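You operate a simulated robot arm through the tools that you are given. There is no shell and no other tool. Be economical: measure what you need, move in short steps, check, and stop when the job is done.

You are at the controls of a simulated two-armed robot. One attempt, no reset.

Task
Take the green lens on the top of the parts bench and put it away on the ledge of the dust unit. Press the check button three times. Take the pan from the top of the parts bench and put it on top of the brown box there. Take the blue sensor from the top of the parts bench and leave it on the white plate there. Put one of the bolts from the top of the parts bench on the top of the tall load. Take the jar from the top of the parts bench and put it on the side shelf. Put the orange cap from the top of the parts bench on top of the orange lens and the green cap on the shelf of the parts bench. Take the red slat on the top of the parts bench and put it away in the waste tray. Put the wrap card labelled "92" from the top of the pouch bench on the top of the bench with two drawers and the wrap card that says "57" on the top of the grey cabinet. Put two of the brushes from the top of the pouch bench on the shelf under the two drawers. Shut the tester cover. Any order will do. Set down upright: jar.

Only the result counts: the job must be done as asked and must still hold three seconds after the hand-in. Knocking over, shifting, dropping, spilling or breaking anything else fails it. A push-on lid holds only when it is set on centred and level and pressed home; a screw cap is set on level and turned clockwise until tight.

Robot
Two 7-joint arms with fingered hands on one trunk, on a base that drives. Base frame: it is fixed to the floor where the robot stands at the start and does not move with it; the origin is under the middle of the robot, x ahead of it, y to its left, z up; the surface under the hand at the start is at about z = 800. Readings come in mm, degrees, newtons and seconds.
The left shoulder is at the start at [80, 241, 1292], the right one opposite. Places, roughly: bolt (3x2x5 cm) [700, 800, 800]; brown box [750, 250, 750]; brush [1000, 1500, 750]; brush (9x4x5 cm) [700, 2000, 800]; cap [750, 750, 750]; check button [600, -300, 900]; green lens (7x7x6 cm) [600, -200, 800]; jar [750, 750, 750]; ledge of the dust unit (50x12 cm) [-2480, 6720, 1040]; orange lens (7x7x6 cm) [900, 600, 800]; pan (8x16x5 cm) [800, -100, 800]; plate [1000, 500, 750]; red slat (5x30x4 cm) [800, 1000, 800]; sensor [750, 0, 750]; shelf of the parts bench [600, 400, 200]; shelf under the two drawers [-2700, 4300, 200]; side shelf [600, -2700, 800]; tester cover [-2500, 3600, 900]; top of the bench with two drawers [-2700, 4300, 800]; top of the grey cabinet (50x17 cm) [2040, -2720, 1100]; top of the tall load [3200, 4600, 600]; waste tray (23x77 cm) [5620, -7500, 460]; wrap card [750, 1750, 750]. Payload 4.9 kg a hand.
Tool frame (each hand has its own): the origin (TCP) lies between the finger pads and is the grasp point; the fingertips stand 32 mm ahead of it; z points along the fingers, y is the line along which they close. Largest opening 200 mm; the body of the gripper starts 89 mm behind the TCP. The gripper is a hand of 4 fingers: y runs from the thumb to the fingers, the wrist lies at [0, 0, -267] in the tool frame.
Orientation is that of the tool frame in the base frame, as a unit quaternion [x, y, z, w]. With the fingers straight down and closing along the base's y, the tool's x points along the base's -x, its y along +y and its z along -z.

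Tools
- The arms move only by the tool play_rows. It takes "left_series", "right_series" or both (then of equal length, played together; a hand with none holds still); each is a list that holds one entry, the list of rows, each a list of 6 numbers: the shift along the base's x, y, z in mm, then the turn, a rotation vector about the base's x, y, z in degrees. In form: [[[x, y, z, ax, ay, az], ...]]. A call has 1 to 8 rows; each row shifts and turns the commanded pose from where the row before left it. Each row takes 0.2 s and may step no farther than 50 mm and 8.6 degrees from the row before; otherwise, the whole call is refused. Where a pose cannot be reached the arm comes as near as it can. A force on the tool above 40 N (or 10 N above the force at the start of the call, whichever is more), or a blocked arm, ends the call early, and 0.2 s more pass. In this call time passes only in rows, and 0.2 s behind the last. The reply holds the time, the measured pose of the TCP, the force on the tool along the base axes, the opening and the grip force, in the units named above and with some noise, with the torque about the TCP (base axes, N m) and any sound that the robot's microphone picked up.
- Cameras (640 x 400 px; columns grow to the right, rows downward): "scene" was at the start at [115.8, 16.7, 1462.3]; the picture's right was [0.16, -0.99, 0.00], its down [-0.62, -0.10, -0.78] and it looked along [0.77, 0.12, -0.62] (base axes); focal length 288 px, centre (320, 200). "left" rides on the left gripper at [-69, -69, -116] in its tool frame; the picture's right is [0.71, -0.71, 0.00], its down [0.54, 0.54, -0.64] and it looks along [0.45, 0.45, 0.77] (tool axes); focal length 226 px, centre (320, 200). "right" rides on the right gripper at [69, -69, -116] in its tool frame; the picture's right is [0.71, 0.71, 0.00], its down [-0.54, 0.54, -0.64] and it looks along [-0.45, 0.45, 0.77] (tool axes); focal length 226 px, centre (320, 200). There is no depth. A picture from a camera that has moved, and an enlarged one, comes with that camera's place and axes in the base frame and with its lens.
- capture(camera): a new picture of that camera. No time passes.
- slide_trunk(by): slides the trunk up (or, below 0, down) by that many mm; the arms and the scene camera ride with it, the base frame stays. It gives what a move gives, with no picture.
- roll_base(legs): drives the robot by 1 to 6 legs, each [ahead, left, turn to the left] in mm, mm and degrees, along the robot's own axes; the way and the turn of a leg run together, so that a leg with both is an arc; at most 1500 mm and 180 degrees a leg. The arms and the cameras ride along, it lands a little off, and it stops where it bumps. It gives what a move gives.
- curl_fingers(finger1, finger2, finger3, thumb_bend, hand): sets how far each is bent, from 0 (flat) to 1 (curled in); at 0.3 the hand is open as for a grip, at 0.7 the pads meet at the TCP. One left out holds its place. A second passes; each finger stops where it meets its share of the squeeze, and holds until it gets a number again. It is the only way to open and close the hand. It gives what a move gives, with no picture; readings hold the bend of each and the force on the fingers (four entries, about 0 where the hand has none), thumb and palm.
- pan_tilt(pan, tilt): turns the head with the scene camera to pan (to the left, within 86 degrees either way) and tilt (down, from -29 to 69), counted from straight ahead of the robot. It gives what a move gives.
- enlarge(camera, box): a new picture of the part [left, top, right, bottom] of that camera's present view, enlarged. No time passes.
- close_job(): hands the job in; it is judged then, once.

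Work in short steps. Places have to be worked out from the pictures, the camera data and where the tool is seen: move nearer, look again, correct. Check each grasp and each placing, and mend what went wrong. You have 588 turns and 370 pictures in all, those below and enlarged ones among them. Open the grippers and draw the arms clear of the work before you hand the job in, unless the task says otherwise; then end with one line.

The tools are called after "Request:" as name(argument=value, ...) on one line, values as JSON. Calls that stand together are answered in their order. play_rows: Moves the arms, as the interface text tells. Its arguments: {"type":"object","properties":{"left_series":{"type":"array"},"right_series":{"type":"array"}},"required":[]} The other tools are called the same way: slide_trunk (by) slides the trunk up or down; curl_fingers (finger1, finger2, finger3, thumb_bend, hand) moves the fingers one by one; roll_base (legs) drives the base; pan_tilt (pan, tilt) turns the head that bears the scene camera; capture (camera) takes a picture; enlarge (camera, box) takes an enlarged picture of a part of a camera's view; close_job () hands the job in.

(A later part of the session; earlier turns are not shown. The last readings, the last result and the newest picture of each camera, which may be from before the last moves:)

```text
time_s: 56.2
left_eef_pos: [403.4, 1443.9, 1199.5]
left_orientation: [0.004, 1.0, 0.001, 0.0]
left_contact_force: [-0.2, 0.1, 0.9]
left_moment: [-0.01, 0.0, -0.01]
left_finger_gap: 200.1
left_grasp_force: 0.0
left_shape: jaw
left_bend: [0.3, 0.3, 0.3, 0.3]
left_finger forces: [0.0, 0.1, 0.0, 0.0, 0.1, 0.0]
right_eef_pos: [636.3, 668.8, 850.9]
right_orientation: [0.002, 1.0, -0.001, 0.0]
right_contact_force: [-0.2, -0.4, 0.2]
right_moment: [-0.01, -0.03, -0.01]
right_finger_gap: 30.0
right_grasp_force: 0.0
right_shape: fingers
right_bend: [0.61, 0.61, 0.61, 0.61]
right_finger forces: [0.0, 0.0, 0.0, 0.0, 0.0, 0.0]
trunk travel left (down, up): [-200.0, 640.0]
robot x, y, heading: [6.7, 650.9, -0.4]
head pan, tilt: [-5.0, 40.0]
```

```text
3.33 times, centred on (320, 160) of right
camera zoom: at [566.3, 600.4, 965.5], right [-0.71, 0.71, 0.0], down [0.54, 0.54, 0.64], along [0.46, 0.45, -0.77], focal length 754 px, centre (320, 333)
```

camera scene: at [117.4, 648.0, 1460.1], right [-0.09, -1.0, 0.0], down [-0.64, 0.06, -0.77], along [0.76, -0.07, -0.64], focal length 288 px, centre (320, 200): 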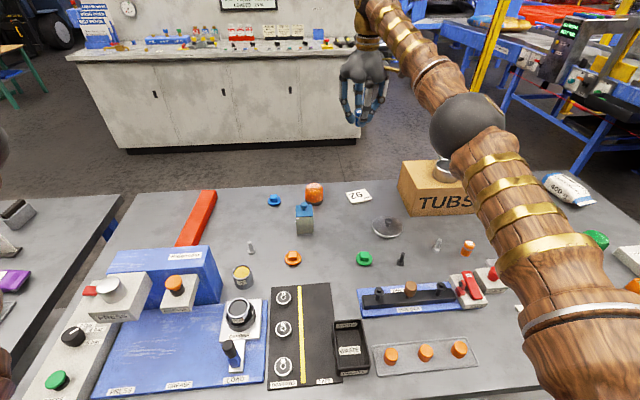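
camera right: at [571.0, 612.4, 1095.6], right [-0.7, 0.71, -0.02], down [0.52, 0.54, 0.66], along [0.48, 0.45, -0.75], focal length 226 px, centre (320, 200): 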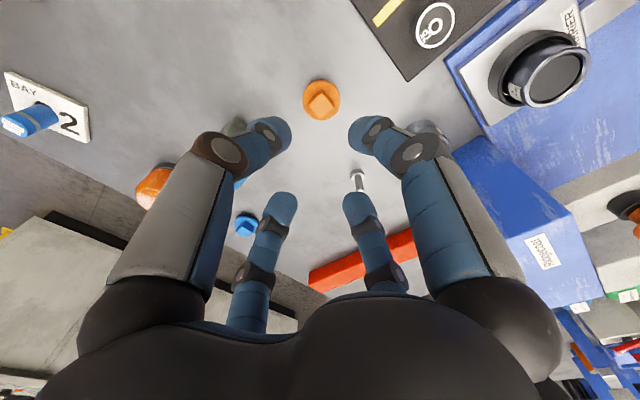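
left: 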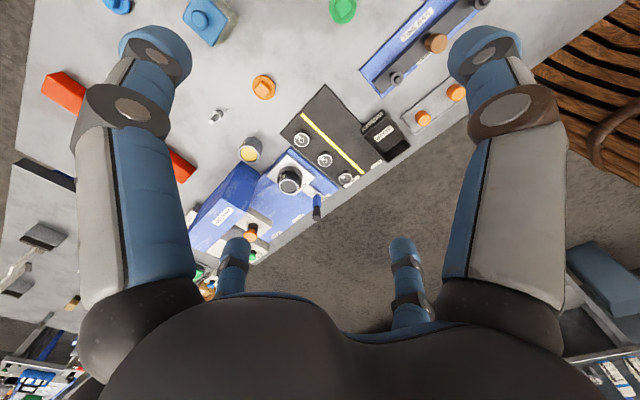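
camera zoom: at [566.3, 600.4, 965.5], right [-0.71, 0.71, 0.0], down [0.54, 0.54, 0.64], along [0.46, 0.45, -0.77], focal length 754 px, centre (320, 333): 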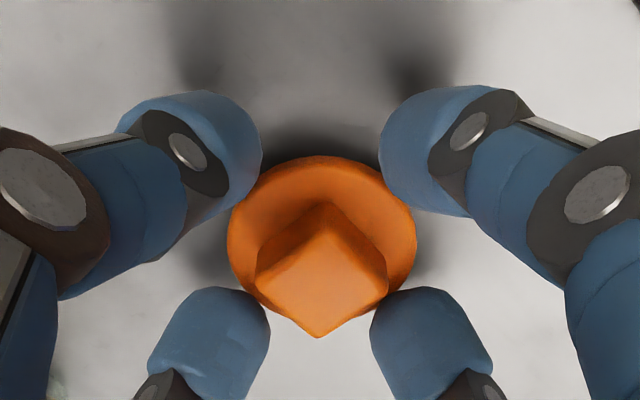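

Request:
play_rows(right_series=[[[0, 0, -3, 0, 0, 0]]])

Request:
curl_fingers(hand="right", finger1=0.7, finger2=0.7, finger3=0.7, thumb_bend=0.7)

Request:
play_rows(right_series=[[[0, 0, 10, 0, 0, 0], [0, 0, 40, 0, 0, 0], [0, 0, 45, 0, 0, 0], [0, 0, 45, 0, 0, 0]]])

Request:
enlarge(camera="right", box=[240, 100, 400, 220])

Request:
enlarge(camera="scene", box=[230, 150, 390, 250])

```text
time_s: 56.6
left_eef_pos: [404.6, 1444.5, 1198.8]
left_orientation: [0.003, 1.0, 0.0, 0.0]
left_contact_force: [-0.7, -1.1, 0.4]
left_moment: [0.03, 0.02, 0.03]
left_finger_gap: 199.8
left_grasp_force: 0.1
left_shape: jaw
left_bend: [0.3, 0.3, 0.3, 0.3]
left_finger forces: [0.0, 0.1, 0.1, 0.0, 0.1, 0.0]
right_eef_pos: [634.7, 668.7, 848.4]
right_orientation: [0.001, 1.0, 0.0, 0.001]
right_contact_force: [0.7, 0.2, 3.9]
right_moment: [0.11, -0.07, 0.02]
right_finger_gap: 30.1
right_grasp_force: 2.6
right_shape: fingers
right_bend: [0.61, 0.61, 0.61, 0.61]
right_finger forces: [0.0, 2.5, 1.5, 0.0, 0.1, 0.0]
trunk travel left (down, up): [-200.0, 640.0]
robot x, y, heading: [-1.1, 650.3, -0.4]
head pan, tilt: [-5.0, 40.0]
```

```text
time_s: 57.6
left_eef_pos: [403.9, 1444.9, 1198.5]
left_orientation: [0.003, 1.0, 0.0, 0.001]
left_contact_force: [0.1, -0.2, -0.7]
left_moment: [-0.05, 0.04, 0.05]
left_finger_gap: 199.9
left_grasp_force: 0.1
left_shape: jaw
left_bend: [0.3, 0.3, 0.3, 0.3]
left_finger forces: [0.0, 0.0, 0.0, 0.0, 0.0, 0.0]
right_eef_pos: [635.0, 668.9, 847.9]
right_orientation: [0.003, 1.0, 0.001, 0.002]
right_contact_force: [4.1, 0.9, 17.7]
right_moment: [0.26, -0.26, -0.01]
right_finger_gap: 14.0
right_grasp_force: 25.4
right_shape: fingers
right_bend: [0.66, 0.65, 0.65, 0.67]
right_finger forces: [10.8, 16.3, 16.9, 0.1, 6.8, 0.0]
trunk travel left (down, up): [-200.0, 640.0]
robot x, y, heading: [2.0, 653.3, -0.4]
head pan, tilt: [-5.0, 40.0]
```

```text
time_s: 58.6
left_eef_pos: [404.1, 1444.7, 1198.5]
left_orientation: [0.005, 1.0, 0.0, 0.0]
left_contact_force: [0.3, 0.0, 0.2]
left_moment: [-0.03, -0.04, 0.03]
left_finger_gap: 199.9
left_grasp_force: 0.0
left_shape: jaw
left_bend: [0.3, 0.3, 0.3, 0.3]
left_finger forces: [0.0, 0.0, 0.0, 0.1, 0.0, 0.0]
right_eef_pos: [635.9, 669.6, 987.0]
right_orientation: [0.002, 1.0, -0.001, 0.001]
right_contact_force: [-0.1, -0.2, -0.9]
right_moment: [0.0, -0.02, 0.03]
right_finger_gap: 13.7
right_grasp_force: 14.1
right_shape: fingers
right_bend: [0.66, 0.65, 0.65, 0.67]
right_finger forces: [7.2, 7.2, 8.1, 0.0, 6.3, 0.0]
trunk travel left (down, up): [-200.0, 640.0]
robot x, y, heading: [3.6, 650.9, -0.7]
head pan, tilt: [-5.0, 40.0]
```

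```text
3.33 times, centred on (320, 160) of right
camera zoom: at [566.0, 600.7, 1103.1], right [-0.71, 0.71, 0.0], down [0.54, 0.54, 0.64], along [0.46, 0.45, -0.77], focal length 754 px, centre (320, 333)
```

zoom: 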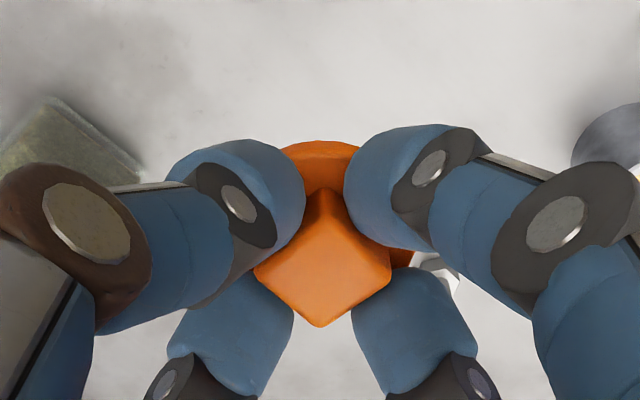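

```text
4.00 times, centred on (310, 200) of scene
camera zoom: at [116.4, 648.1, 1460.0], right [-0.09, -1.0, 0.0], down [-0.64, 0.06, -0.77], along [0.76, -0.07, -0.64], focal length 1154 px, centre (360, 200)
```

zoom: 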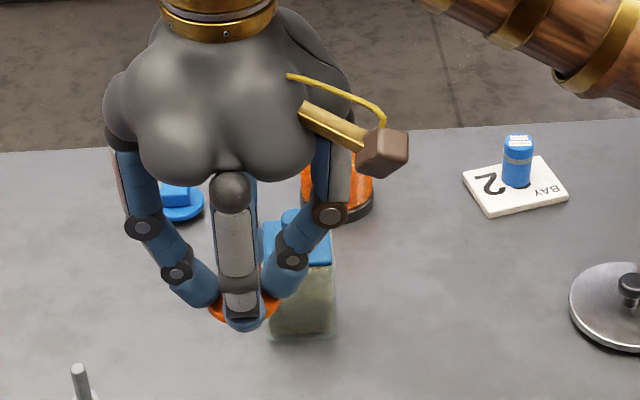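

Cap is held level. I carry it high over the jar toward the orange lens (about [896,599]) and look down.

Request:
play_rows(right_series=[[[0, 0, 45, 0, 0, 0], [43, -11, 0, 0, 0, 0], [43, -11, 0, 0, 0, 0], [43, -12, 0, 0, 0, 0], [43, -12, 0, 0, 0, 0], [43, -12, 0, 0, 0, 0], [43, -12, 0, 0, 0, 0]]])

Request:
capture(camera="right")

Request:
enlarge(camera="scene", box=[230, 130, 390, 230])

```text
time_s: 60.2
left_eef_pos: [404.7, 1445.0, 1196.3]
left_orientation: [0.004, 1.0, -0.001, 0.0]
left_contact_force: [0.2, 0.7, 0.1]
left_moment: [-0.06, -0.01, 0.0]
left_finger_gap: 199.8
left_grasp_force: 0.0
left_shape: jaw
left_bend: [0.3, 0.3, 0.3, 0.3]
left_finger forces: [0.0, 0.0, 0.0, 0.0, 0.0, 0.0]
right_eef_pos: [894.7, 598.1, 1033.1]
right_orientation: [0.001, 1.0, -0.001, 0.001]
right_contact_force: [-0.4, 0.0, -0.2]
right_moment: [0.01, -0.02, -0.03]
right_finger_gap: 13.3
right_grasp_force: 14.0
right_shape: fingers
right_bend: [0.66, 0.65, 0.65, 0.67]
right_finger forces: [7.0, 6.9, 8.0, 0.1, 6.4, 0.0]
trunk travel left (down, up): [-200.0, 640.0]
robot x, y, heading: [2.8, 652.2, -0.6]
head pan, tilt: [-5.0, 40.0]
```

```text
323 pictures are left
camera right: at [825.7, 529.7, 1148.0], right [-0.71, 0.71, 0.0], down [0.54, 0.54, 0.64], along [0.46, 0.45, -0.77], focal length 226 px, centre (320, 200)
```

right: 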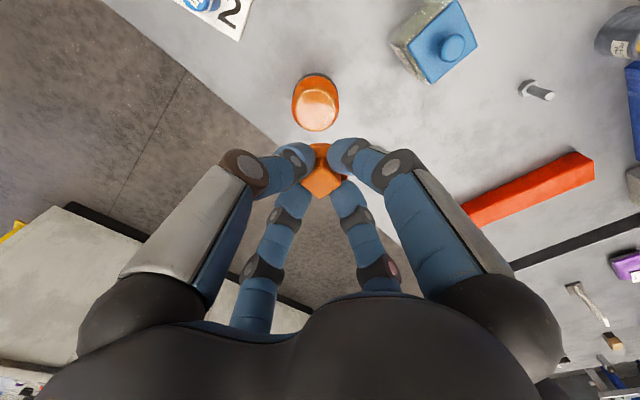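

```text
4.00 times, centred on (310, 180) of scene
camera zoom: at [117.5, 649.4, 1460.0], right [-0.09, -1.0, 0.0], down [-0.64, 0.06, -0.77], along [0.76, -0.07, -0.64], focal length 1154 px, centre (360, 280)
```

zoom: 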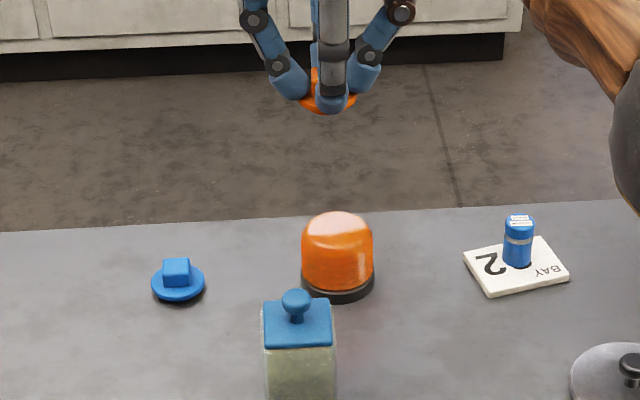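

Lens centre near [901,595]. I go down to just above it and refine.

Request:
play_rows(right_series=[[[6, -3, -40, 0, 0, 0], [0, 0, -40, 0, 0, 0]]])

Request:
enlarge(camera="right", box=[240, 60, 400, 180])

Request:
enlarge(camera="scene", box=[270, 150, 366, 210])

```text
time_s: 60.8
left_eef_pos: [406.5, 1444.6, 1198.2]
left_orientation: [0.003, 1.0, 0.0, 0.0]
left_contact_force: [0.3, -0.9, 0.5]
left_moment: [0.01, 0.05, 0.0]
left_finger_gap: 199.8
left_grasp_force: 0.0
left_shape: jaw
left_bend: [0.3, 0.3, 0.3, 0.3]
left_finger forces: [0.0, 0.0, 0.1, 0.1, 0.0, 0.1]
right_eef_pos: [899.6, 595.2, 952.7]
right_orientation: [0.0, 1.0, -0.001, 0.0]
right_contact_force: [0.1, -0.5, 0.5]
right_moment: [-0.03, 0.05, 0.0]
right_finger_gap: 13.2
right_grasp_force: 13.8
right_shape: fingers
right_bend: [0.66, 0.65, 0.65, 0.67]
right_finger forces: [6.8, 6.8, 7.9, 0.1, 6.3, 0.0]
trunk travel left (down, up): [-200.0, 640.0]
robot x, y, heading: [2.1, 652.5, -0.6]
head pan, tilt: [-5.0, 40.0]
```

```text
3.33 times, centred on (320, 120) of right
camera zoom: at [830.6, 525.9, 1067.5], right [-0.71, 0.71, 0.0], down [0.54, 0.54, 0.64], along [0.46, 0.45, -0.77], focal length 754 px, centre (320, 467)
```

zoom: 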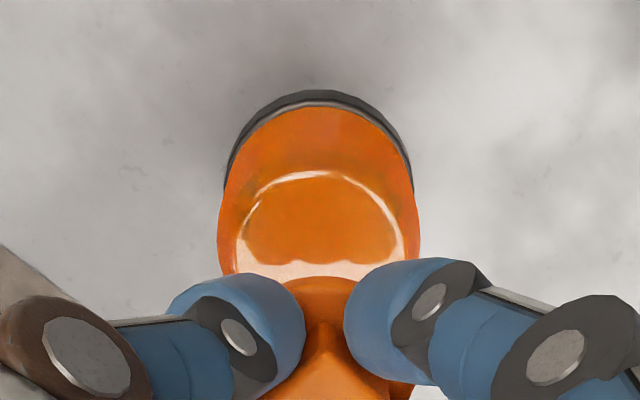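

```text
6.67 times, centred on (318, 180) of scene
camera zoom: at [118.4, 648.0, 1460.1], right [-0.09, -1.0, 0.0], down [-0.64, 0.06, -0.77], along [0.76, -0.07, -0.64], focal length 1923 px, centre (333, 333)
```

zoom: 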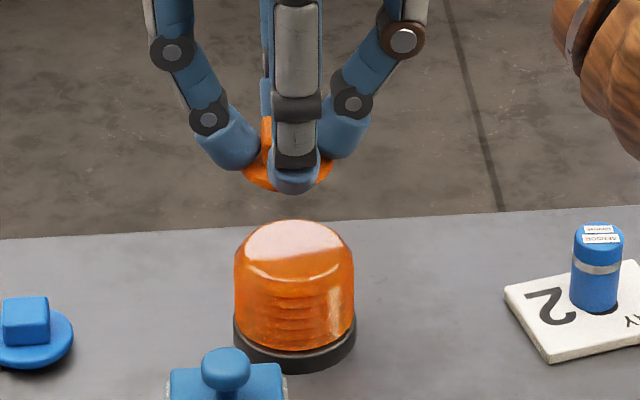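

Aligned within 2 mm. Lowering onto the dome's flat top.

Request:
play_rows(right_series=[[[2, -1, -20, 0, 0, 0], [0, 0, -12, 0, 0, 0], [0, 0, -4, 0, 0, 0], [0, 0, -3, 0, 0, 0]]])

Request:
enlarge(camera="scene", box=[270, 150, 366, 210])

```text
time_s: 61.8
left_eef_pos: [405.0, 1444.9, 1198.1]
left_orientation: [0.004, 1.0, 0.0, 0.001]
left_contact_force: [0.3, -0.2, -0.5]
left_moment: [-0.02, 0.05, -0.01]
left_finger_gap: 199.6
left_grasp_force: 0.1
left_shape: jaw
left_bend: [0.3, 0.3, 0.3, 0.3]
left_finger forces: [0.0, 0.0, 0.0, 0.1, 0.1, 0.1]
right_eef_pos: [903.6, 593.4, 911.8]
right_orientation: [0.002, 1.0, -0.001, 0.0]
right_contact_force: [0.5, -0.1, 0.0]
right_moment: [0.01, 0.0, -0.01]
right_finger_gap: 13.4
right_grasp_force: 14.4
right_shape: fingers
right_bend: [0.66, 0.65, 0.65, 0.67]
right_finger forces: [7.0, 6.7, 7.9, 0.0, 6.3, 0.0]
trunk travel left (down, up): [-200.0, 640.0]
robot x, y, heading: [3.6, 655.8, -0.4]
head pan, tilt: [-5.0, 40.0]
```

```text
6.67 times, centred on (318, 180) of scene
camera zoom: at [118.0, 647.9, 1460.0], right [-0.09, -1.0, 0.0], down [-0.64, 0.06, -0.77], along [0.76, -0.07, -0.64], focal length 1923 px, centre (333, 333)
```

zoom: 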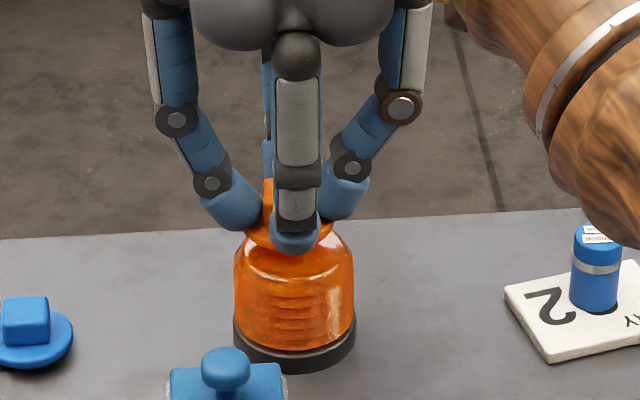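

Request:
play_rows(right_series=[[[0, -1.5, -2, 0, 0, 0], [0, 0, -2, 0, 0, 0], [0, 0, -2, 0, 0, 0]]])

```text
time_s: 62.6
left_eef_pos: [404.6, 1443.7, 1198.3]
left_orientation: [0.004, 1.0, 0.0, 0.001]
left_contact_force: [0.7, 0.0, 0.0]
left_moment: [-0.02, 0.0, 0.0]
left_finger_gap: 199.8
left_grasp_force: 0.0
left_shape: jaw
left_bend: [0.3, 0.3, 0.3, 0.3]
left_finger forces: [0.1, 0.0, 0.0, 0.0, 0.0, 0.0]
right_eef_pos: [903.0, 592.3, 908.1]
right_orientation: [0.001, 1.0, -0.001, 0.001]
right_contact_force: [-1.2, -0.2, -1.0]
right_moment: [0.01, 0.01, 0.0]
right_finger_gap: 13.9
right_grasp_force: 14.0
right_shape: fingers
right_bend: [0.66, 0.65, 0.65, 0.67]
right_finger forces: [7.0, 6.7, 7.9, 0.0, 6.4, 0.0]
trunk travel left (down, up): [-200.0, 640.0]
robot x, y, heading: [2.1, 653.8, -0.2]
head pan, tilt: [-5.0, 40.0]
```

Request:
play_rows(right_series=[[[0, 0, -2, 0, 0, 0], [0, 0, -2, 0, 0, 0]]])

Request:
enlarge(camera="scene", box=[270, 150, 366, 210])

```text
time_s: 63.2
left_eef_pos: [403.4, 1444.7, 1199.1]
left_orientation: [0.004, 1.0, 0.0, 0.001]
left_contact_force: [-0.1, 0.2, 0.1]
left_moment: [-0.01, -0.01, 0.0]
left_finger_gap: 199.8
left_grasp_force: 0.0
left_shape: jaw
left_bend: [0.3, 0.3, 0.3, 0.3]
left_finger forces: [0.0, 0.0, 0.1, 0.0, 0.0, 0.0]
right_eef_pos: [902.8, 592.5, 905.6]
right_orientation: [0.001, 1.0, 0.0, 0.003]
right_contact_force: [1.5, -0.9, 13.2]
right_moment: [0.22, -0.11, -0.03]
right_finger_gap: 13.8
right_grasp_force: 18.7
right_shape: fingers
right_bend: [0.66, 0.65, 0.65, 0.67]
right_finger forces: [9.0, 11.4, 9.6, 0.1, 7.5, 0.0]
trunk travel left (down, up): [-200.0, 640.0]
robot x, y, heading: [0.4, 655.7, -0.5]
head pan, tilt: [-5.0, 40.0]
```

```text
6.67 times, centred on (318, 180) of scene
camera zoom: at [115.8, 647.9, 1460.5], right [-0.09, -1.0, 0.0], down [-0.64, 0.06, -0.77], along [0.76, -0.07, -0.64], focal length 1923 px, centre (333, 333)
```

zoom: 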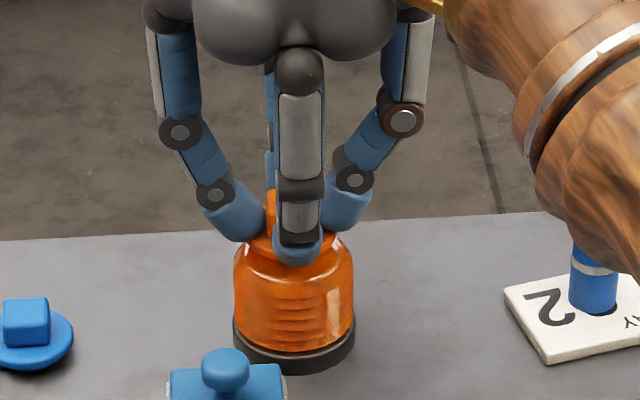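

Cap rests on the lens (13 N). Ease up 1 mm and release.

Request:
play_rows(right_series=[[[0, 0, 1, 0, 0, 0]]])

Request:
curl_fingers(hand="right", finger1=0.6, finger2=0.6, finger3=0.6, thumb_bend=0.6)

Request:
play_rows(right_series=[[[0, 0, 10, 0, 0, 0], [0, 0, 30, 0, 0, 0], [0, 0, 45, 0, 0, 0], [0, 0, 45, 0, 0, 0]]])

Request:
enlarge(camera="scene", box=[270, 150, 366, 210])

Request:
capture(camera="right")

```text
time_s: 63.6
left_eef_pos: [403.6, 1444.6, 1199.1]
left_orientation: [0.004, 1.0, 0.0, 0.001]
left_contact_force: [-0.3, -0.3, 0.0]
left_moment: [0.01, 0.02, -0.01]
left_finger_gap: 200.0
left_grasp_force: 0.2
left_shape: jaw
left_bend: [0.3, 0.3, 0.3, 0.3]
left_finger forces: [0.1, 0.0, 0.0, 0.0, 0.0, 0.0]
right_eef_pos: [901.9, 593.0, 905.9]
right_orientation: [0.0, 1.0, -0.001, 0.001]
right_contact_force: [2.8, 0.1, 14.7]
right_moment: [0.25, -0.13, -0.02]
right_finger_gap: 13.5
right_grasp_force: 20.4
right_shape: fingers
right_bend: [0.66, 0.65, 0.65, 0.67]
right_finger forces: [8.1, 14.9, 9.5, 0.0, 8.1, 0.1]
trunk travel left (down, up): [-200.0, 640.0]
robot x, y, heading: [2.5, 655.1, -0.1]
head pan, tilt: [-5.0, 40.0]
```

```text
time_s: 64.6
left_eef_pos: [403.6, 1443.0, 1198.6]
left_orientation: [0.003, 1.0, 0.0, 0.0]
left_contact_force: [0.2, 0.4, -0.7]
left_moment: [0.01, -0.03, 0.01]
left_finger_gap: 200.0
left_grasp_force: 0.0
left_shape: jaw
left_bend: [0.3, 0.3, 0.3, 0.3]
left_finger forces: [0.0, 0.0, 0.0, 0.0, 0.0, 0.0]
right_eef_pos: [903.6, 593.0, 903.3]
right_orientation: [0.001, 1.0, -0.001, 0.001]
right_contact_force: [-1.0, 0.4, -0.2]
right_moment: [-0.01, 0.0, -0.03]
right_finger_gap: 32.5
right_grasp_force: 0.1
right_shape: fingers
right_bend: [0.6, 0.6, 0.6, 0.6]
right_finger forces: [0.0, 0.1, 0.1, 0.1, 0.0, 0.0]
trunk travel left (down, up): [-200.0, 640.0]
robot x, y, heading: [0.8, 653.9, -0.1]
head pan, tilt: [-5.0, 40.0]
```

```text
time_s: 65.6
left_eef_pos: [402.6, 1445.5, 1198.2]
left_orientation: [0.003, 1.0, 0.001, 0.001]
left_contact_force: [-0.5, 0.3, 1.0]
left_moment: [0.04, -0.05, -0.02]
left_finger_gap: 199.8
left_grasp_force: 0.2
left_shape: jaw
left_bend: [0.3, 0.3, 0.3, 0.3]
left_finger forces: [0.0, 0.0, 0.0, 0.1, 0.0, 0.0]
right_eef_pos: [901.4, 592.7, 1034.5]
right_orientation: [0.0, 1.0, -0.001, 0.0]
right_contact_force: [-0.2, 0.3, -0.7]
right_moment: [0.03, -0.01, -0.04]
right_finger_gap: 32.8
right_grasp_force: 0.4
right_shape: fingers
right_bend: [0.6, 0.6, 0.6, 0.6]
right_finger forces: [0.0, 0.0, 0.0, 0.1, 0.0, 0.0]
trunk travel left (down, up): [-200.0, 640.0]
robot x, y, heading: [-1.1, 649.3, -0.3]
head pan, tilt: [-5.0, 40.0]
```

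```text
6.67 times, centred on (318, 180) of scene
camera zoom: at [116.1, 648.5, 1460.1], right [-0.09, -1.0, 0.0], down [-0.64, 0.06, -0.77], along [0.76, -0.07, -0.64], focal length 1923 px, centre (333, 333)
```

zoom: 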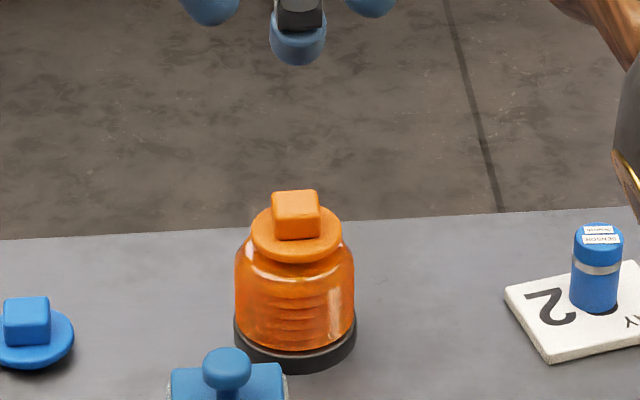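

```text
316 pictures are left
camera right: at [831.9, 524.3, 1149.8], right [-0.71, 0.71, 0.0], down [0.54, 0.54, 0.64], along [0.46, 0.45, -0.77], focal length 226 px, centre (320, 200)
```

right: 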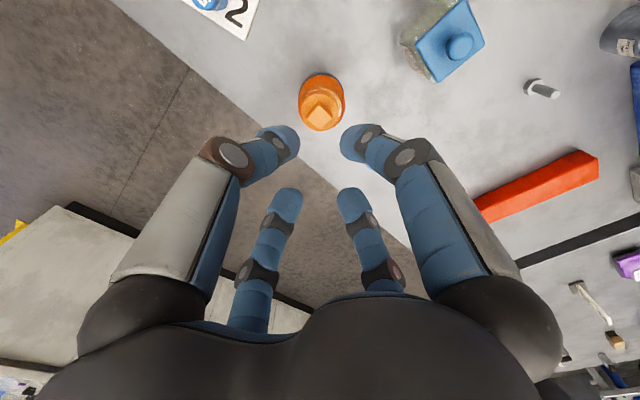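

Orange cap sits centred. Now the green cap near [614,478].

Request:
play_rows(right_series=[[[-36, -14, 0, 0, 0, 0], [-36, -14, 0, 0, 0, 0], [-36, -14, 0, 0, 0, 0], [-36, -14, 0, 0, 0, 0], [-36, -14, 0, 0, 0, 0], [-36, -14, 0, 0, 0, 0], [-36, -14, 0, 0, 0, 0], [-36, -14, 0, 0, 0, 0]]])

Request:
play_rows(right_series=[[[0, 0, -40, 0, 0, 0], [0, 0, -20, 0, 0, 0]]])

Request:
capture(camera="right")

Request:
capture(camera="scene")

```text
time_s: 67.4
left_eef_pos: [402.7, 1443.3, 1200.3]
left_orientation: [0.002, 1.0, 0.0, 0.0]
left_contact_force: [0.1, 0.0, -0.1]
left_moment: [0.0, -0.03, 0.0]
left_finger_gap: 199.7
left_grasp_force: 0.0
left_shape: jaw
left_bend: [0.3, 0.3, 0.3, 0.3]
left_finger forces: [0.0, 0.0, 0.0, 0.0, 0.1, 0.0]
right_eef_pos: [615.0, 479.7, 1033.6]
right_orientation: [0.0, 1.0, 0.0, 0.001]
right_contact_force: [0.0, 0.2, 0.3]
right_moment: [0.02, -0.02, -0.03]
right_finger_gap: 33.2
right_grasp_force: 0.0
right_shape: fingers
right_bend: [0.6, 0.6, 0.6, 0.6]
right_finger forces: [0.1, 0.0, 0.1, 0.0, 0.1, 0.1]
trunk travel left (down, up): [-200.0, 640.0]
robot x, y, heading: [4.8, 654.8, 0.0]
head pan, tilt: [-5.0, 40.0]
```

```text
time_s: 68.0
left_eef_pos: [403.3, 1443.8, 1198.4]
left_orientation: [0.005, 1.0, 0.0, 0.0]
left_contact_force: [0.9, 0.3, 0.1]
left_moment: [0.03, 0.0, -0.01]
left_finger_gap: 200.0
left_grasp_force: 0.0
left_shape: jaw
left_bend: [0.3, 0.3, 0.3, 0.3]
left_finger forces: [0.0, 0.0, 0.1, 0.0, 0.1, 0.0]
right_eef_pos: [614.6, 480.2, 973.6]
right_orientation: [0.002, 1.0, -0.001, 0.001]
right_contact_force: [-0.6, 0.1, 0.4]
right_moment: [0.0, 0.02, -0.02]
right_finger_gap: 32.8
right_grasp_force: 0.1
right_shape: fingers
right_bend: [0.6, 0.6, 0.6, 0.6]
right_finger forces: [0.0, 0.0, 0.0, 0.1, 0.1, 0.1]
trunk travel left (down, up): [-200.0, 640.0]
robot x, y, heading: [1.4, 652.7, -0.1]
head pan, tilt: [-5.0, 40.0]
```

```text
315 pictures are left
camera right: at [544.8, 411.0, 1089.5], right [-0.7, 0.71, 0.0], down [0.54, 0.54, 0.64], along [0.46, 0.45, -0.77], focal length 226 px, centre (320, 200)
```

right: 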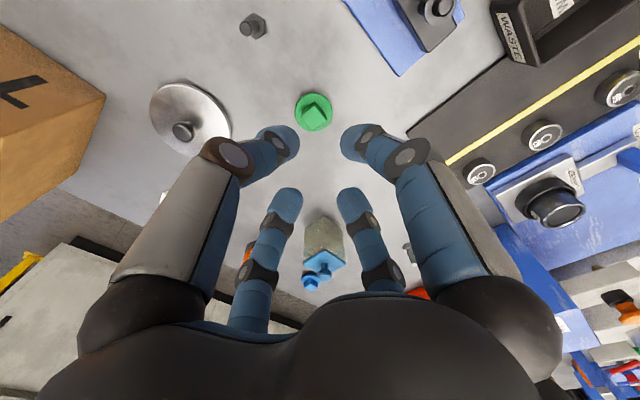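

```text
314 pictures are left
camera scene: at [117.2, 647.5, 1460.2], right [-0.09, -1.0, 0.0], down [-0.64, 0.06, -0.77], along [0.76, -0.07, -0.64], focal length 288 px, centre (320, 200)
```

scene: 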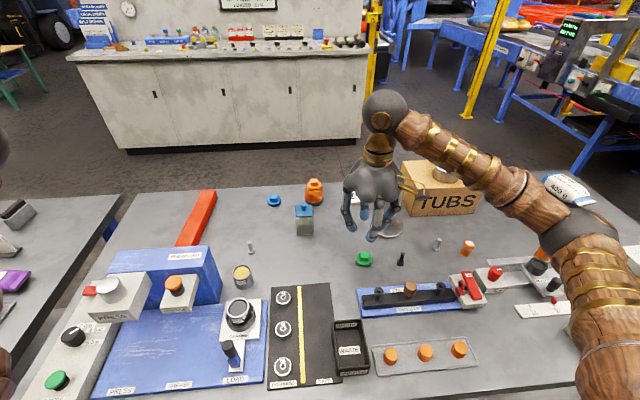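

Request:
play_rows(right_series=[[[-1, -10, -40, 0, 0, 0], [0, 0, -40, 0, 0, 0], [0, 0, -33, 0, 0, 0]]])

Request:
enlarge(camera="right", box=[240, 100, 400, 220])

```text
time_s: 68.8
left_eef_pos: [405.1, 1444.2, 1198.7]
left_orientation: [0.004, 1.0, 0.0, 0.0]
left_contact_force: [-0.3, 0.0, 0.7]
left_moment: [0.01, 0.06, -0.01]
left_finger_gap: 200.1
left_grasp_force: 0.1
left_shape: jaw
left_bend: [0.3, 0.3, 0.3, 0.3]
left_finger forces: [0.0, 0.0, 0.1, 0.0, 0.1, 0.1]
right_eef_pos: [614.9, 470.1, 860.2]
right_orientation: [0.002, 1.0, -0.001, 0.0]
right_contact_force: [0.0, -0.5, -0.7]
right_moment: [0.01, 0.0, -0.02]
right_finger_gap: 32.9
right_grasp_force: 0.1
right_shape: fingers
right_bend: [0.6, 0.6, 0.6, 0.6]
right_finger forces: [0.0, 0.0, 0.0, 0.0, 0.0, 0.0]
trunk travel left (down, up): [-200.0, 640.0]
robot x, y, heading: [-1.1, 654.8, -0.3]
head pan, tilt: [-5.0, 40.0]
```

```text
3.33 times, centred on (320, 160) of right
camera zoom: at [545.4, 402.5, 975.6], right [-0.71, 0.71, 0.0], down [0.54, 0.54, 0.64], along [0.46, 0.45, -0.77], focal length 754 px, centre (320, 333)
```

zoom: 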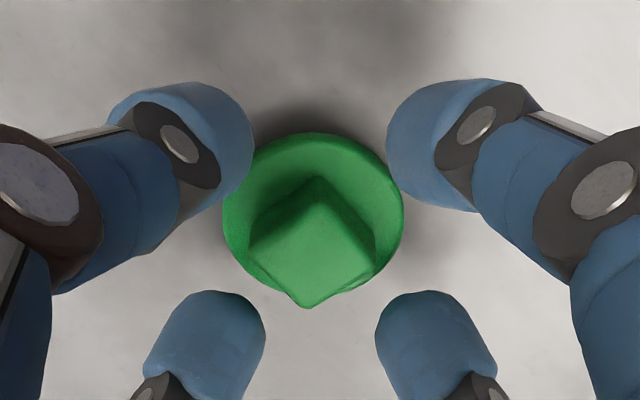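

Request:
play_rows(right_series=[[[0, -2, -6, 0, 0, 0], [0, 0, -5, 0, 0, 0]]])

Request:
curl_fingers(hand="right", finger1=0.7, finger2=0.7, finger3=0.7, thumb_bend=0.7)

Request:
play_rows(right_series=[[[0, 0, 10, 0, 0, 0], [0, 0, 40, 0, 0, 0], [0, 0, 45, 0, 0, 0], [0, 0, 45, 0, 0, 0], [0, 0, 45, 0, 0, 0]]])

Request:
enlarge(camera="right", box=[240, 100, 400, 220])

```text
time_s: 69.4
left_eef_pos: [405.1, 1445.1, 1199.2]
left_orientation: [0.003, 1.0, 0.0, 0.0]
left_contact_force: [0.0, -0.7, 0.6]
left_moment: [-0.02, -0.01, 0.01]
left_finger_gap: 199.5
left_grasp_force: 0.1
left_shape: jaw
left_bend: [0.3, 0.3, 0.3, 0.3]
left_finger forces: [0.0, 0.0, 0.1, 0.0, 0.0, 0.0]
right_eef_pos: [613.7, 469.7, 848.2]
right_orientation: [0.002, 1.0, -0.001, 0.001]
right_contact_force: [0.8, 0.5, -0.2]
right_moment: [0.0, -0.02, -0.01]
right_finger_gap: 32.7
right_grasp_force: 0.4
right_shape: fingers
right_bend: [0.6, 0.6, 0.6, 0.6]
right_finger forces: [0.1, 0.1, 0.1, 0.0, 0.1, 0.0]
trunk travel left (down, up): [-200.0, 640.0]
robot x, y, heading: [3.9, 653.8, -0.1]
head pan, tilt: [-5.0, 40.0]
```

```text
time_s: 70.4
left_eef_pos: [404.7, 1444.2, 1198.5]
left_orientation: [0.003, 1.0, 0.0, 0.0]
left_contact_force: [-0.2, -0.6, -0.6]
left_moment: [-0.02, 0.01, 0.03]
left_finger_gap: 200.1
left_grasp_force: 0.1
left_shape: jaw
left_bend: [0.3, 0.3, 0.3, 0.3]
left_finger forces: [0.0, 0.1, 0.0, 0.0, 0.0, 0.0]
right_eef_pos: [612.9, 469.1, 849.1]
right_orientation: [0.0, 1.0, -0.001, 0.001]
right_contact_force: [-0.3, -0.2, 4.5]
right_moment: [0.05, 0.01, 0.03]
right_finger_gap: 14.0
right_grasp_force: 13.6
right_shape: fingers
right_bend: [0.66, 0.65, 0.66, 0.67]
right_finger forces: [5.5, 6.7, 5.7, 0.0, 10.5, 0.0]
trunk travel left (down, up): [-200.0, 640.0]
robot x, y, heading: [0.6, 652.7, -0.2]
head pan, tilt: [-5.0, 40.0]
```

```text
time_s: 71.6
left_eef_pos: [404.3, 1445.5, 1199.1]
left_orientation: [0.004, 1.0, 0.0, 0.0]
left_contact_force: [-0.2, -0.1, 0.4]
left_moment: [0.0, 0.02, -0.01]
left_finger_gap: 200.0
left_grasp_force: 0.1
left_shape: jaw
left_bend: [0.3, 0.3, 0.3, 0.3]
left_finger forces: [0.0, 0.0, 0.0, 0.1, 0.1, 0.0]
right_eef_pos: [613.7, 470.3, 1036.9]
right_orientation: [0.001, 1.0, -0.001, 0.001]
right_contact_force: [-0.3, 0.0, -0.6]
right_moment: [0.01, -0.03, -0.02]
right_finger_gap: 11.8
right_grasp_force: 12.8
right_shape: fingers
right_bend: [0.67, 0.65, 0.66, 0.67]
right_finger forces: [4.9, 6.4, 5.0, 0.0, 9.3, 0.0]
trunk travel left (down, up): [-200.0, 640.0]
robot x, y, heading: [-0.3, 654.9, -0.1]
head pan, tilt: [-5.0, 40.0]
```

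```text
3.33 times, centred on (320, 160) of right
camera zoom: at [543.7, 402.4, 1151.6], right [-0.71, 0.71, 0.0], down [0.54, 0.54, 0.64], along [0.46, 0.45, -0.77], focal length 754 px, centre (320, 333)
```

zoom: 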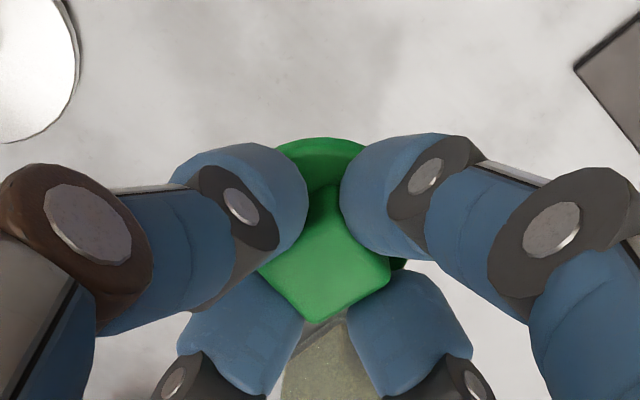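

Green cap held. I back the robot off 900 mm to see under the bench.

Request:
roll_base(legs=[[-900, 0, 0]])

Request:
slide_trunk(by=-200)

Request:
pan_tilt(pan=0, tilt=35)

Request:
capture(camera="scene")

```text
time_s: 76.4
left_eef_pos: [-507.0, 1448.8, 1198.5]
left_orientation: [0.004, 1.0, 0.001, 0.0]
left_contact_force: [-0.2, -0.1, 0.4]
left_moment: [-0.02, 0.01, -0.03]
left_finger_gap: 199.8
left_grasp_force: 0.0
left_shape: jaw
left_bend: [0.3, 0.3, 0.3, 0.3]
left_finger forces: [0.1, 0.1, 0.0, 0.1, 0.0, 0.0]
right_eef_pos: [-297.8, 474.2, 1034.8]
right_orientation: [0.002, 1.0, -0.001, 0.001]
right_contact_force: [-0.3, 0.2, 0.0]
right_moment: [0.0, 0.01, 0.01]
right_finger_gap: 12.1
right_grasp_force: 12.8
right_shape: fingers
right_bend: [0.67, 0.65, 0.66, 0.67]
right_finger forces: [4.8, 6.4, 5.0, 0.0, 9.3, 0.0]
trunk travel left (down, up): [-200.0, 640.0]
robot x, y, heading: [-912.0, 654.2, -0.3]
head pan, tilt: [-5.0, 40.0]
```

```text
time_s: 78.5
left_eef_pos: [-507.3, 1449.4, 998.2]
left_orientation: [0.003, 1.0, -0.001, -0.001]
left_contact_force: [0.2, 0.4, -0.2]
left_moment: [-0.01, 0.0, 0.01]
left_finger_gap: 199.9
left_grasp_force: 0.1
left_shape: jaw
left_bend: [0.3, 0.3, 0.3, 0.3]
left_finger forces: [0.0, 0.0, 0.0, 0.0, 0.1, 0.0]
right_eef_pos: [-297.6, 473.3, 835.4]
right_orientation: [0.002, 1.0, -0.001, 0.001]
right_contact_force: [-0.2, -0.2, -0.8]
right_moment: [0.01, 0.0, 0.02]
right_finger_gap: 11.9
right_grasp_force: 12.8
right_shape: fingers
right_bend: [0.67, 0.65, 0.66, 0.67]
right_finger forces: [4.9, 6.4, 5.0, 0.1, 9.3, 0.0]
trunk travel left (down, up): [0.0, 840.0]
robot x, y, heading: [-910.9, 657.3, -0.0]
head pan, tilt: [-5.0, 40.0]
```

```text
time_s: 79.2
left_eef_pos: [-506.4, 1448.0, 998.7]
left_orientation: [0.004, 1.0, 0.001, 0.0]
left_contact_force: [-0.1, 0.1, 0.5]
left_moment: [0.03, 0.05, 0.02]
left_finger_gap: 200.1
left_grasp_force: 0.1
left_shape: jaw
left_bend: [0.3, 0.3, 0.3, 0.3]
left_finger forces: [0.1, 0.1, 0.1, 0.0, 0.0, 0.0]
right_eef_pos: [-297.7, 474.4, 835.2]
right_orientation: [0.002, 1.0, -0.001, 0.001]
right_contact_force: [-0.6, -0.2, -0.1]
right_moment: [0.02, -0.03, 0.01]
right_finger_gap: 12.0
right_grasp_force: 12.4
right_shape: fingers
right_bend: [0.67, 0.65, 0.66, 0.67]
right_finger forces: [4.9, 6.5, 5.0, 0.1, 9.3, 0.0]
trunk travel left (down, up): [0.0, 840.0]
robot x, y, heading: [-910.2, 656.3, -0.5]
head pan, tilt: [0.0, 35.0]
```

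```text
311 pictures are left
camera scene: at [-791.1, 659.3, 1267.6], right [-0.01, -1.0, 0.0], down [-0.57, 0.0, -0.82], along [0.82, 0.0, -0.57], focal length 288 px, centre (320, 200)
```

scene: 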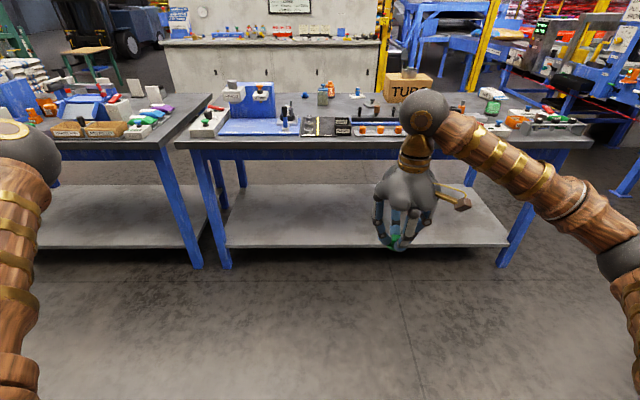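

The shelf spans x≈330–860 under the bench, open at the front. I lower the outstretched right arm here in free space to shelf height, then will drive forward under the top.

Request:
play_rows(right_series=[[[8, -5, -45, 0, 0, 0], [8, -5, -45, 0, 0, 0], [8, -5, -45, 0, 0, 0], [8, -5, -45, 0, 0, 0], [8, -5, -45, 0, 0, 0], [8, -5, -45, 0, 0, 0], [8, -5, -45, 0, 0, 0], [8, -5, -45, 0, 0, 0]]])

Request:
play_rows(right_series=[[[8, 0, -45, 0, 0, 0], [8, 0, -45, 0, 0, 0], [8, 0, -45, 0, 0, 0], [8, 0, -45, 0, 0, 0], [0, 0, -15, 0, 0, 0]]])

Request:
pan_tilt(pan=-10, tilt=55)

Request:
capture(camera="scene")

```text
time_s: 81.0
left_eef_pos: [-507.3, 1448.2, 998.7]
left_orientation: [0.003, 1.0, 0.0, 0.0]
left_contact_force: [0.4, 0.1, 0.4]
left_moment: [0.02, -0.03, 0.02]
left_finger_gap: 200.1
left_grasp_force: 0.0
left_shape: jaw
left_bend: [0.3, 0.3, 0.3, 0.3]
left_finger forces: [0.1, 0.0, 0.0, 0.0, 0.0, 0.1]
right_eef_pos: [-231.4, 435.0, 477.2]
right_orientation: [0.002, 1.0, -0.001, 0.001]
right_contact_force: [-0.8, 0.2, -1.4]
right_moment: [-0.02, -0.02, 0.03]
right_finger_gap: 11.9
right_grasp_force: 13.0
right_shape: fingers
right_bend: [0.67, 0.65, 0.67, 0.67]
right_finger forces: [4.7, 6.3, 5.5, 0.0, 8.6, 0.0]
trunk travel left (down, up): [0.0, 840.0]
robot x, y, heading: [-910.9, 654.2, -0.3]
head pan, tilt: [0.0, 35.0]
```

```text
time_s: 82.2
left_eef_pos: [-507.9, 1449.8, 999.7]
left_orientation: [0.004, 1.0, 0.0, 0.001]
left_contact_force: [0.8, 0.2, 0.3]
left_moment: [0.0, 0.0, 0.0]
left_finger_gap: 200.0
left_grasp_force: 0.0
left_shape: jaw
left_bend: [0.3, 0.3, 0.3, 0.3]
left_finger forces: [0.0, 0.0, 0.1, 0.1, 0.0, 0.1]
right_eef_pos: [-200.7, 434.7, 282.2]
right_orientation: [0.002, 1.0, -0.001, 0.001]
right_contact_force: [0.7, 0.5, 0.4]
right_moment: [0.0, -0.01, -0.01]
right_finger_gap: 11.7
right_grasp_force: 12.2
right_shape: fingers
right_bend: [0.67, 0.65, 0.67, 0.67]
right_finger forces: [4.7, 6.4, 5.7, 0.0, 8.3, 0.0]
trunk travel left (down, up): [0.0, 840.0]
robot x, y, heading: [-911.4, 654.9, -0.2]
head pan, tilt: [0.0, 35.0]
```

```text
time_s: 83.0
left_eef_pos: [-506.2, 1449.0, 999.9]
left_orientation: [0.004, 1.0, 0.0, 0.0]
left_contact_force: [0.5, 0.3, 0.2]
left_moment: [0.02, 0.01, 0.0]
left_finger_gap: 200.0
left_grasp_force: 0.1
left_shape: jaw
left_bend: [0.3, 0.3, 0.3, 0.3]
left_finger forces: [0.0, 0.0, 0.0, 0.0, 0.0, 0.1]
right_eef_pos: [-200.9, 434.6, 282.9]
right_orientation: [0.002, 1.0, -0.001, 0.001]
right_contact_force: [0.4, -0.1, -0.3]
right_moment: [-0.03, 0.0, 0.0]
right_finger_gap: 11.5
right_grasp_force: 12.5
right_shape: fingers
right_bend: [0.67, 0.65, 0.67, 0.67]
right_finger forces: [4.7, 6.3, 5.6, 0.0, 8.3, 0.0]
trunk travel left (down, up): [0.0, 840.0]
robot x, y, heading: [-909.6, 654.2, -0.4]
head pan, tilt: [-10.0, 55.0]
```

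```text
310 pictures are left
camera scene: at [-808.2, 647.0, 1239.5], right [-0.18, -0.98, 0.0], down [-0.81, 0.15, -0.57], along [0.56, -0.1, -0.82], focal length 288 px, centre (320, 200)
```

scene: 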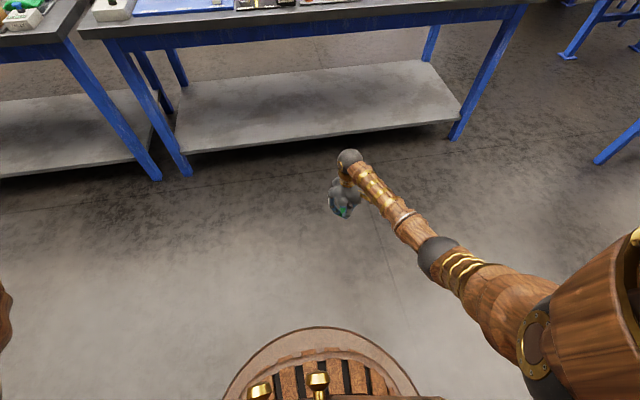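

The arm is nearly straight. For clearance under the table edge I tilt the hand 20° forward and extend 50 mm, then drive in.

Request:
play_rows(right_series=[[[17, 0, 5, 0, -7, 0], [17, 0, 5, 0, -7, 0], [16, 0, 0, 0, -6, 0]]])

Request:
roll_base(legs=[[400, 0, 0]])

Request:
capture(camera="scene")

Request:
capture(camera="right")

```text
time_s: 83.8
left_eef_pos: [-508.4, 1449.0, 999.2]
left_orientation: [0.003, 1.0, 0.0, 0.0]
left_contact_force: [-0.4, -0.5, 0.2]
left_moment: [0.02, 0.01, 0.01]
left_finger_gap: 199.9
left_grasp_force: 0.1
left_shape: jaw
left_bend: [0.3, 0.3, 0.3, 0.3]
left_finger forces: [0.1, 0.0, 0.0, 0.0, 0.0, 0.1]
right_eef_pos: [-150.2, 434.2, 292.8]
right_orientation: [0.002, 0.985, 0.0, 0.175]
right_contact_force: [0.4, -0.1, -0.2]
right_moment: [0.0, 0.04, -0.01]
right_finger_gap: 11.5
right_grasp_force: 12.5
right_shape: fingers
right_bend: [0.67, 0.65, 0.67, 0.67]
right_finger forces: [5.1, 6.1, 5.9, 0.0, 7.6, 0.1]
trunk travel left (down, up): [0.0, 840.0]
robot x, y, heading: [-916.0, 660.2, -0.5]
head pan, tilt: [-10.0, 55.0]
```

```text
time_s: 86.3
left_eef_pos: [-98.3, 1441.7, 998.2]
left_orientation: [0.008, 1.0, 0.0, -0.001]
left_contact_force: [0.3, -0.5, -0.2]
left_moment: [0.03, 0.02, 0.01]
left_finger_gap: 200.0
left_grasp_force: 0.0
left_shape: jaw
left_bend: [0.3, 0.3, 0.3, 0.3]
left_finger forces: [0.0, 0.1, 0.0, 0.1, 0.0, 0.1]
right_eef_pos: [248.4, 425.2, 290.7]
right_orientation: [0.005, 0.985, -0.001, 0.174]
right_contact_force: [0.2, -0.3, -0.1]
right_moment: [-0.03, 0.0, 0.01]
right_finger_gap: 11.5
right_grasp_force: 12.5
right_shape: fingers
right_bend: [0.67, 0.65, 0.67, 0.67]
right_finger forces: [5.0, 6.2, 5.8, 0.0, 7.7, 0.0]
trunk travel left (down, up): [0.0, 840.0]
robot x, y, heading: [-507.1, 652.4, -0.6]
head pan, tilt: [-10.0, 55.0]
```

```text
309 pictures are left
camera scene: at [-405.7, 642.6, 1239.3], right [-0.19, -0.98, 0.0], down [-0.81, 0.15, -0.57], along [0.56, -0.11, -0.82], focal length 288 px, centre (320, 200)
```

scene: 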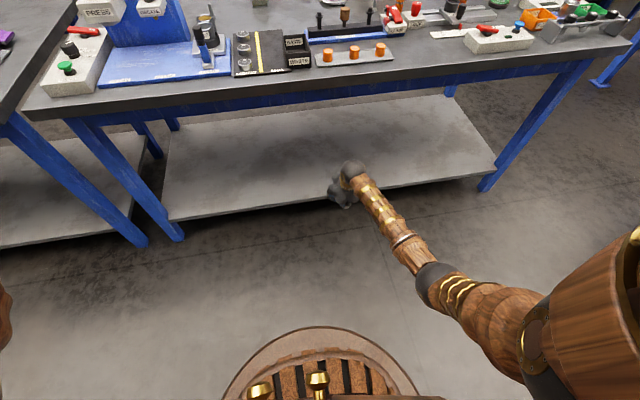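

```text
308 pictures are left
camera right: at [143.1, 357.7, 375.8], right [-0.66, 0.71, -0.24], down [0.29, 0.54, 0.79], along [0.69, 0.45, -0.56], focal length 226 px, centre (320, 200)
```

right: 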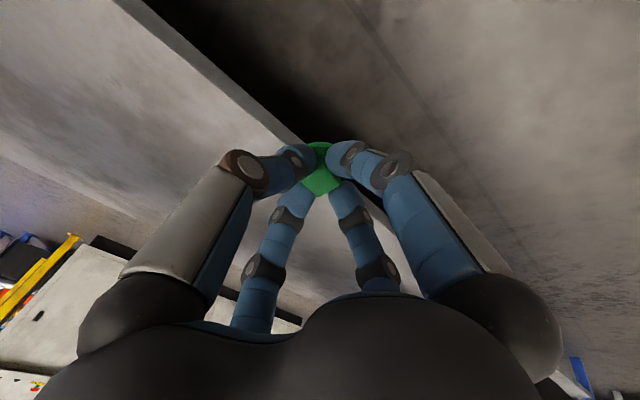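

Shelf front edge is at x≈308. The cap clears it; drive forward 145 mm more.

Request:
roll_base(legs=[[145, 0, 0]])

Request:
capture(camera="right")

Request:
capture(camera="scene")

```text
time_s: 87.7
left_eef_pos: [44.1, 1441.4, 997.7]
left_orientation: [0.007, 1.0, 0.0, -0.002]
left_contact_force: [-0.3, 0.2, -1.2]
left_moment: [0.02, 0.02, 0.02]
left_finger_gap: 199.9
left_grasp_force: 0.1
left_shape: jaw
left_bend: [0.3, 0.3, 0.3, 0.3]
left_finger forces: [0.0, 0.0, 0.0, 0.1, 0.0, 0.0]
right_eef_pos: [392.2, 425.1, 289.6]
right_orientation: [0.005, 0.985, -0.002, 0.174]
right_contact_force: [0.4, -0.6, -0.3]
right_moment: [0.01, 0.0, 0.04]
right_finger_gap: 11.4
right_grasp_force: 12.1
right_shape: fingers
right_bend: [0.67, 0.65, 0.67, 0.67]
right_finger forces: [4.9, 6.1, 5.8, 0.0, 7.7, 0.1]
trunk travel left (down, up): [0.0, 840.0]
robot x, y, heading: [-366.2, 650.5, -0.6]
head pan, tilt: [-10.0, 55.0]
```

```text
307 pictures are left
camera right: at [286.6, 356.9, 375.4], right [-0.66, 0.71, -0.24], down [0.29, 0.54, 0.79], along [0.69, 0.45, -0.56], focal length 226 px, centre (320, 200)
```

right: 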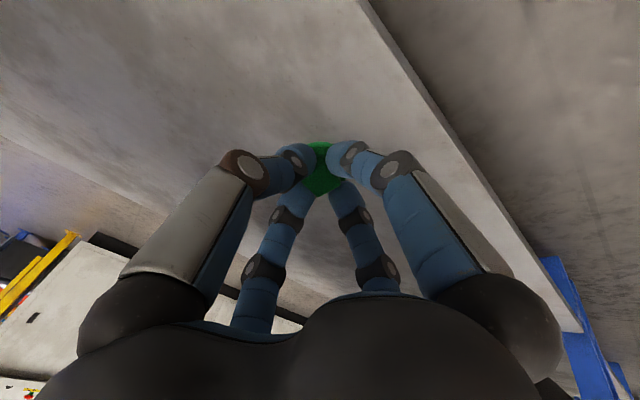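

```text
306 pictures are left
camera scene: at [-262.1, 641.1, 1239.3], right [-0.18, -0.98, 0.0], down [-0.81, 0.15, -0.57], along [0.56, -0.11, -0.82], focal length 288 px, centre (320, 200)
```

scene: 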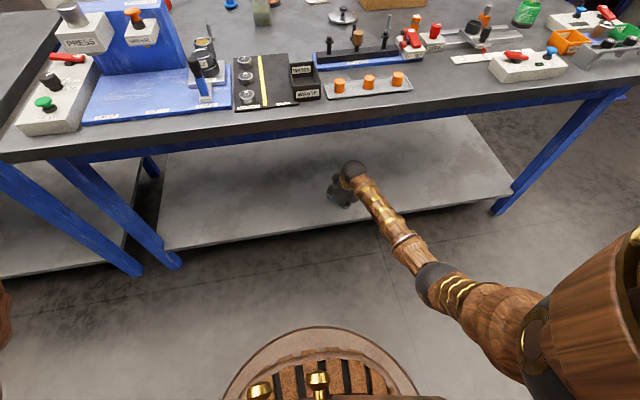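

Hand is over the shelf with room. Lower until contact.

Request:
play_rows(right_series=[[[0, 0, -10, 0, 2, 0], [0, 0, -10, 0, 2, 0], [0, 0, -5, 0, 2, 0], [0, 0, -4, 0, 0, 0], [0, 0, -4, 0, 0, 0]]])

```text
time_s: 88.9
left_eef_pos: [43.5, 1439.5, 999.0]
left_orientation: [0.007, 1.0, 0.0, 0.0]
left_contact_force: [-0.8, -0.6, 0.0]
left_moment: [-0.03, 0.0, 0.02]
left_finger_gap: 199.8
left_grasp_force: 0.0
left_shape: jaw
left_bend: [0.3, 0.3, 0.3, 0.3]
left_finger forces: [0.0, 0.0, 0.0, 0.1, 0.0, 0.1]
right_eef_pos: [391.0, 424.0, 258.0]
right_orientation: [0.005, 0.993, -0.002, 0.121]
right_contact_force: [-0.9, 0.2, -0.4]
right_moment: [-0.01, -0.02, 0.01]
right_finger_gap: 11.5
right_grasp_force: 12.2
right_shape: fingers
right_bend: [0.67, 0.65, 0.67, 0.67]
right_finger forces: [5.0, 6.1, 5.8, 0.0, 7.8, 0.0]
trunk travel left (down, up): [0.0, 840.0]
robot x, y, heading: [-364.9, 652.6, -0.8]
head pan, tilt: [-10.0, 55.0]
```

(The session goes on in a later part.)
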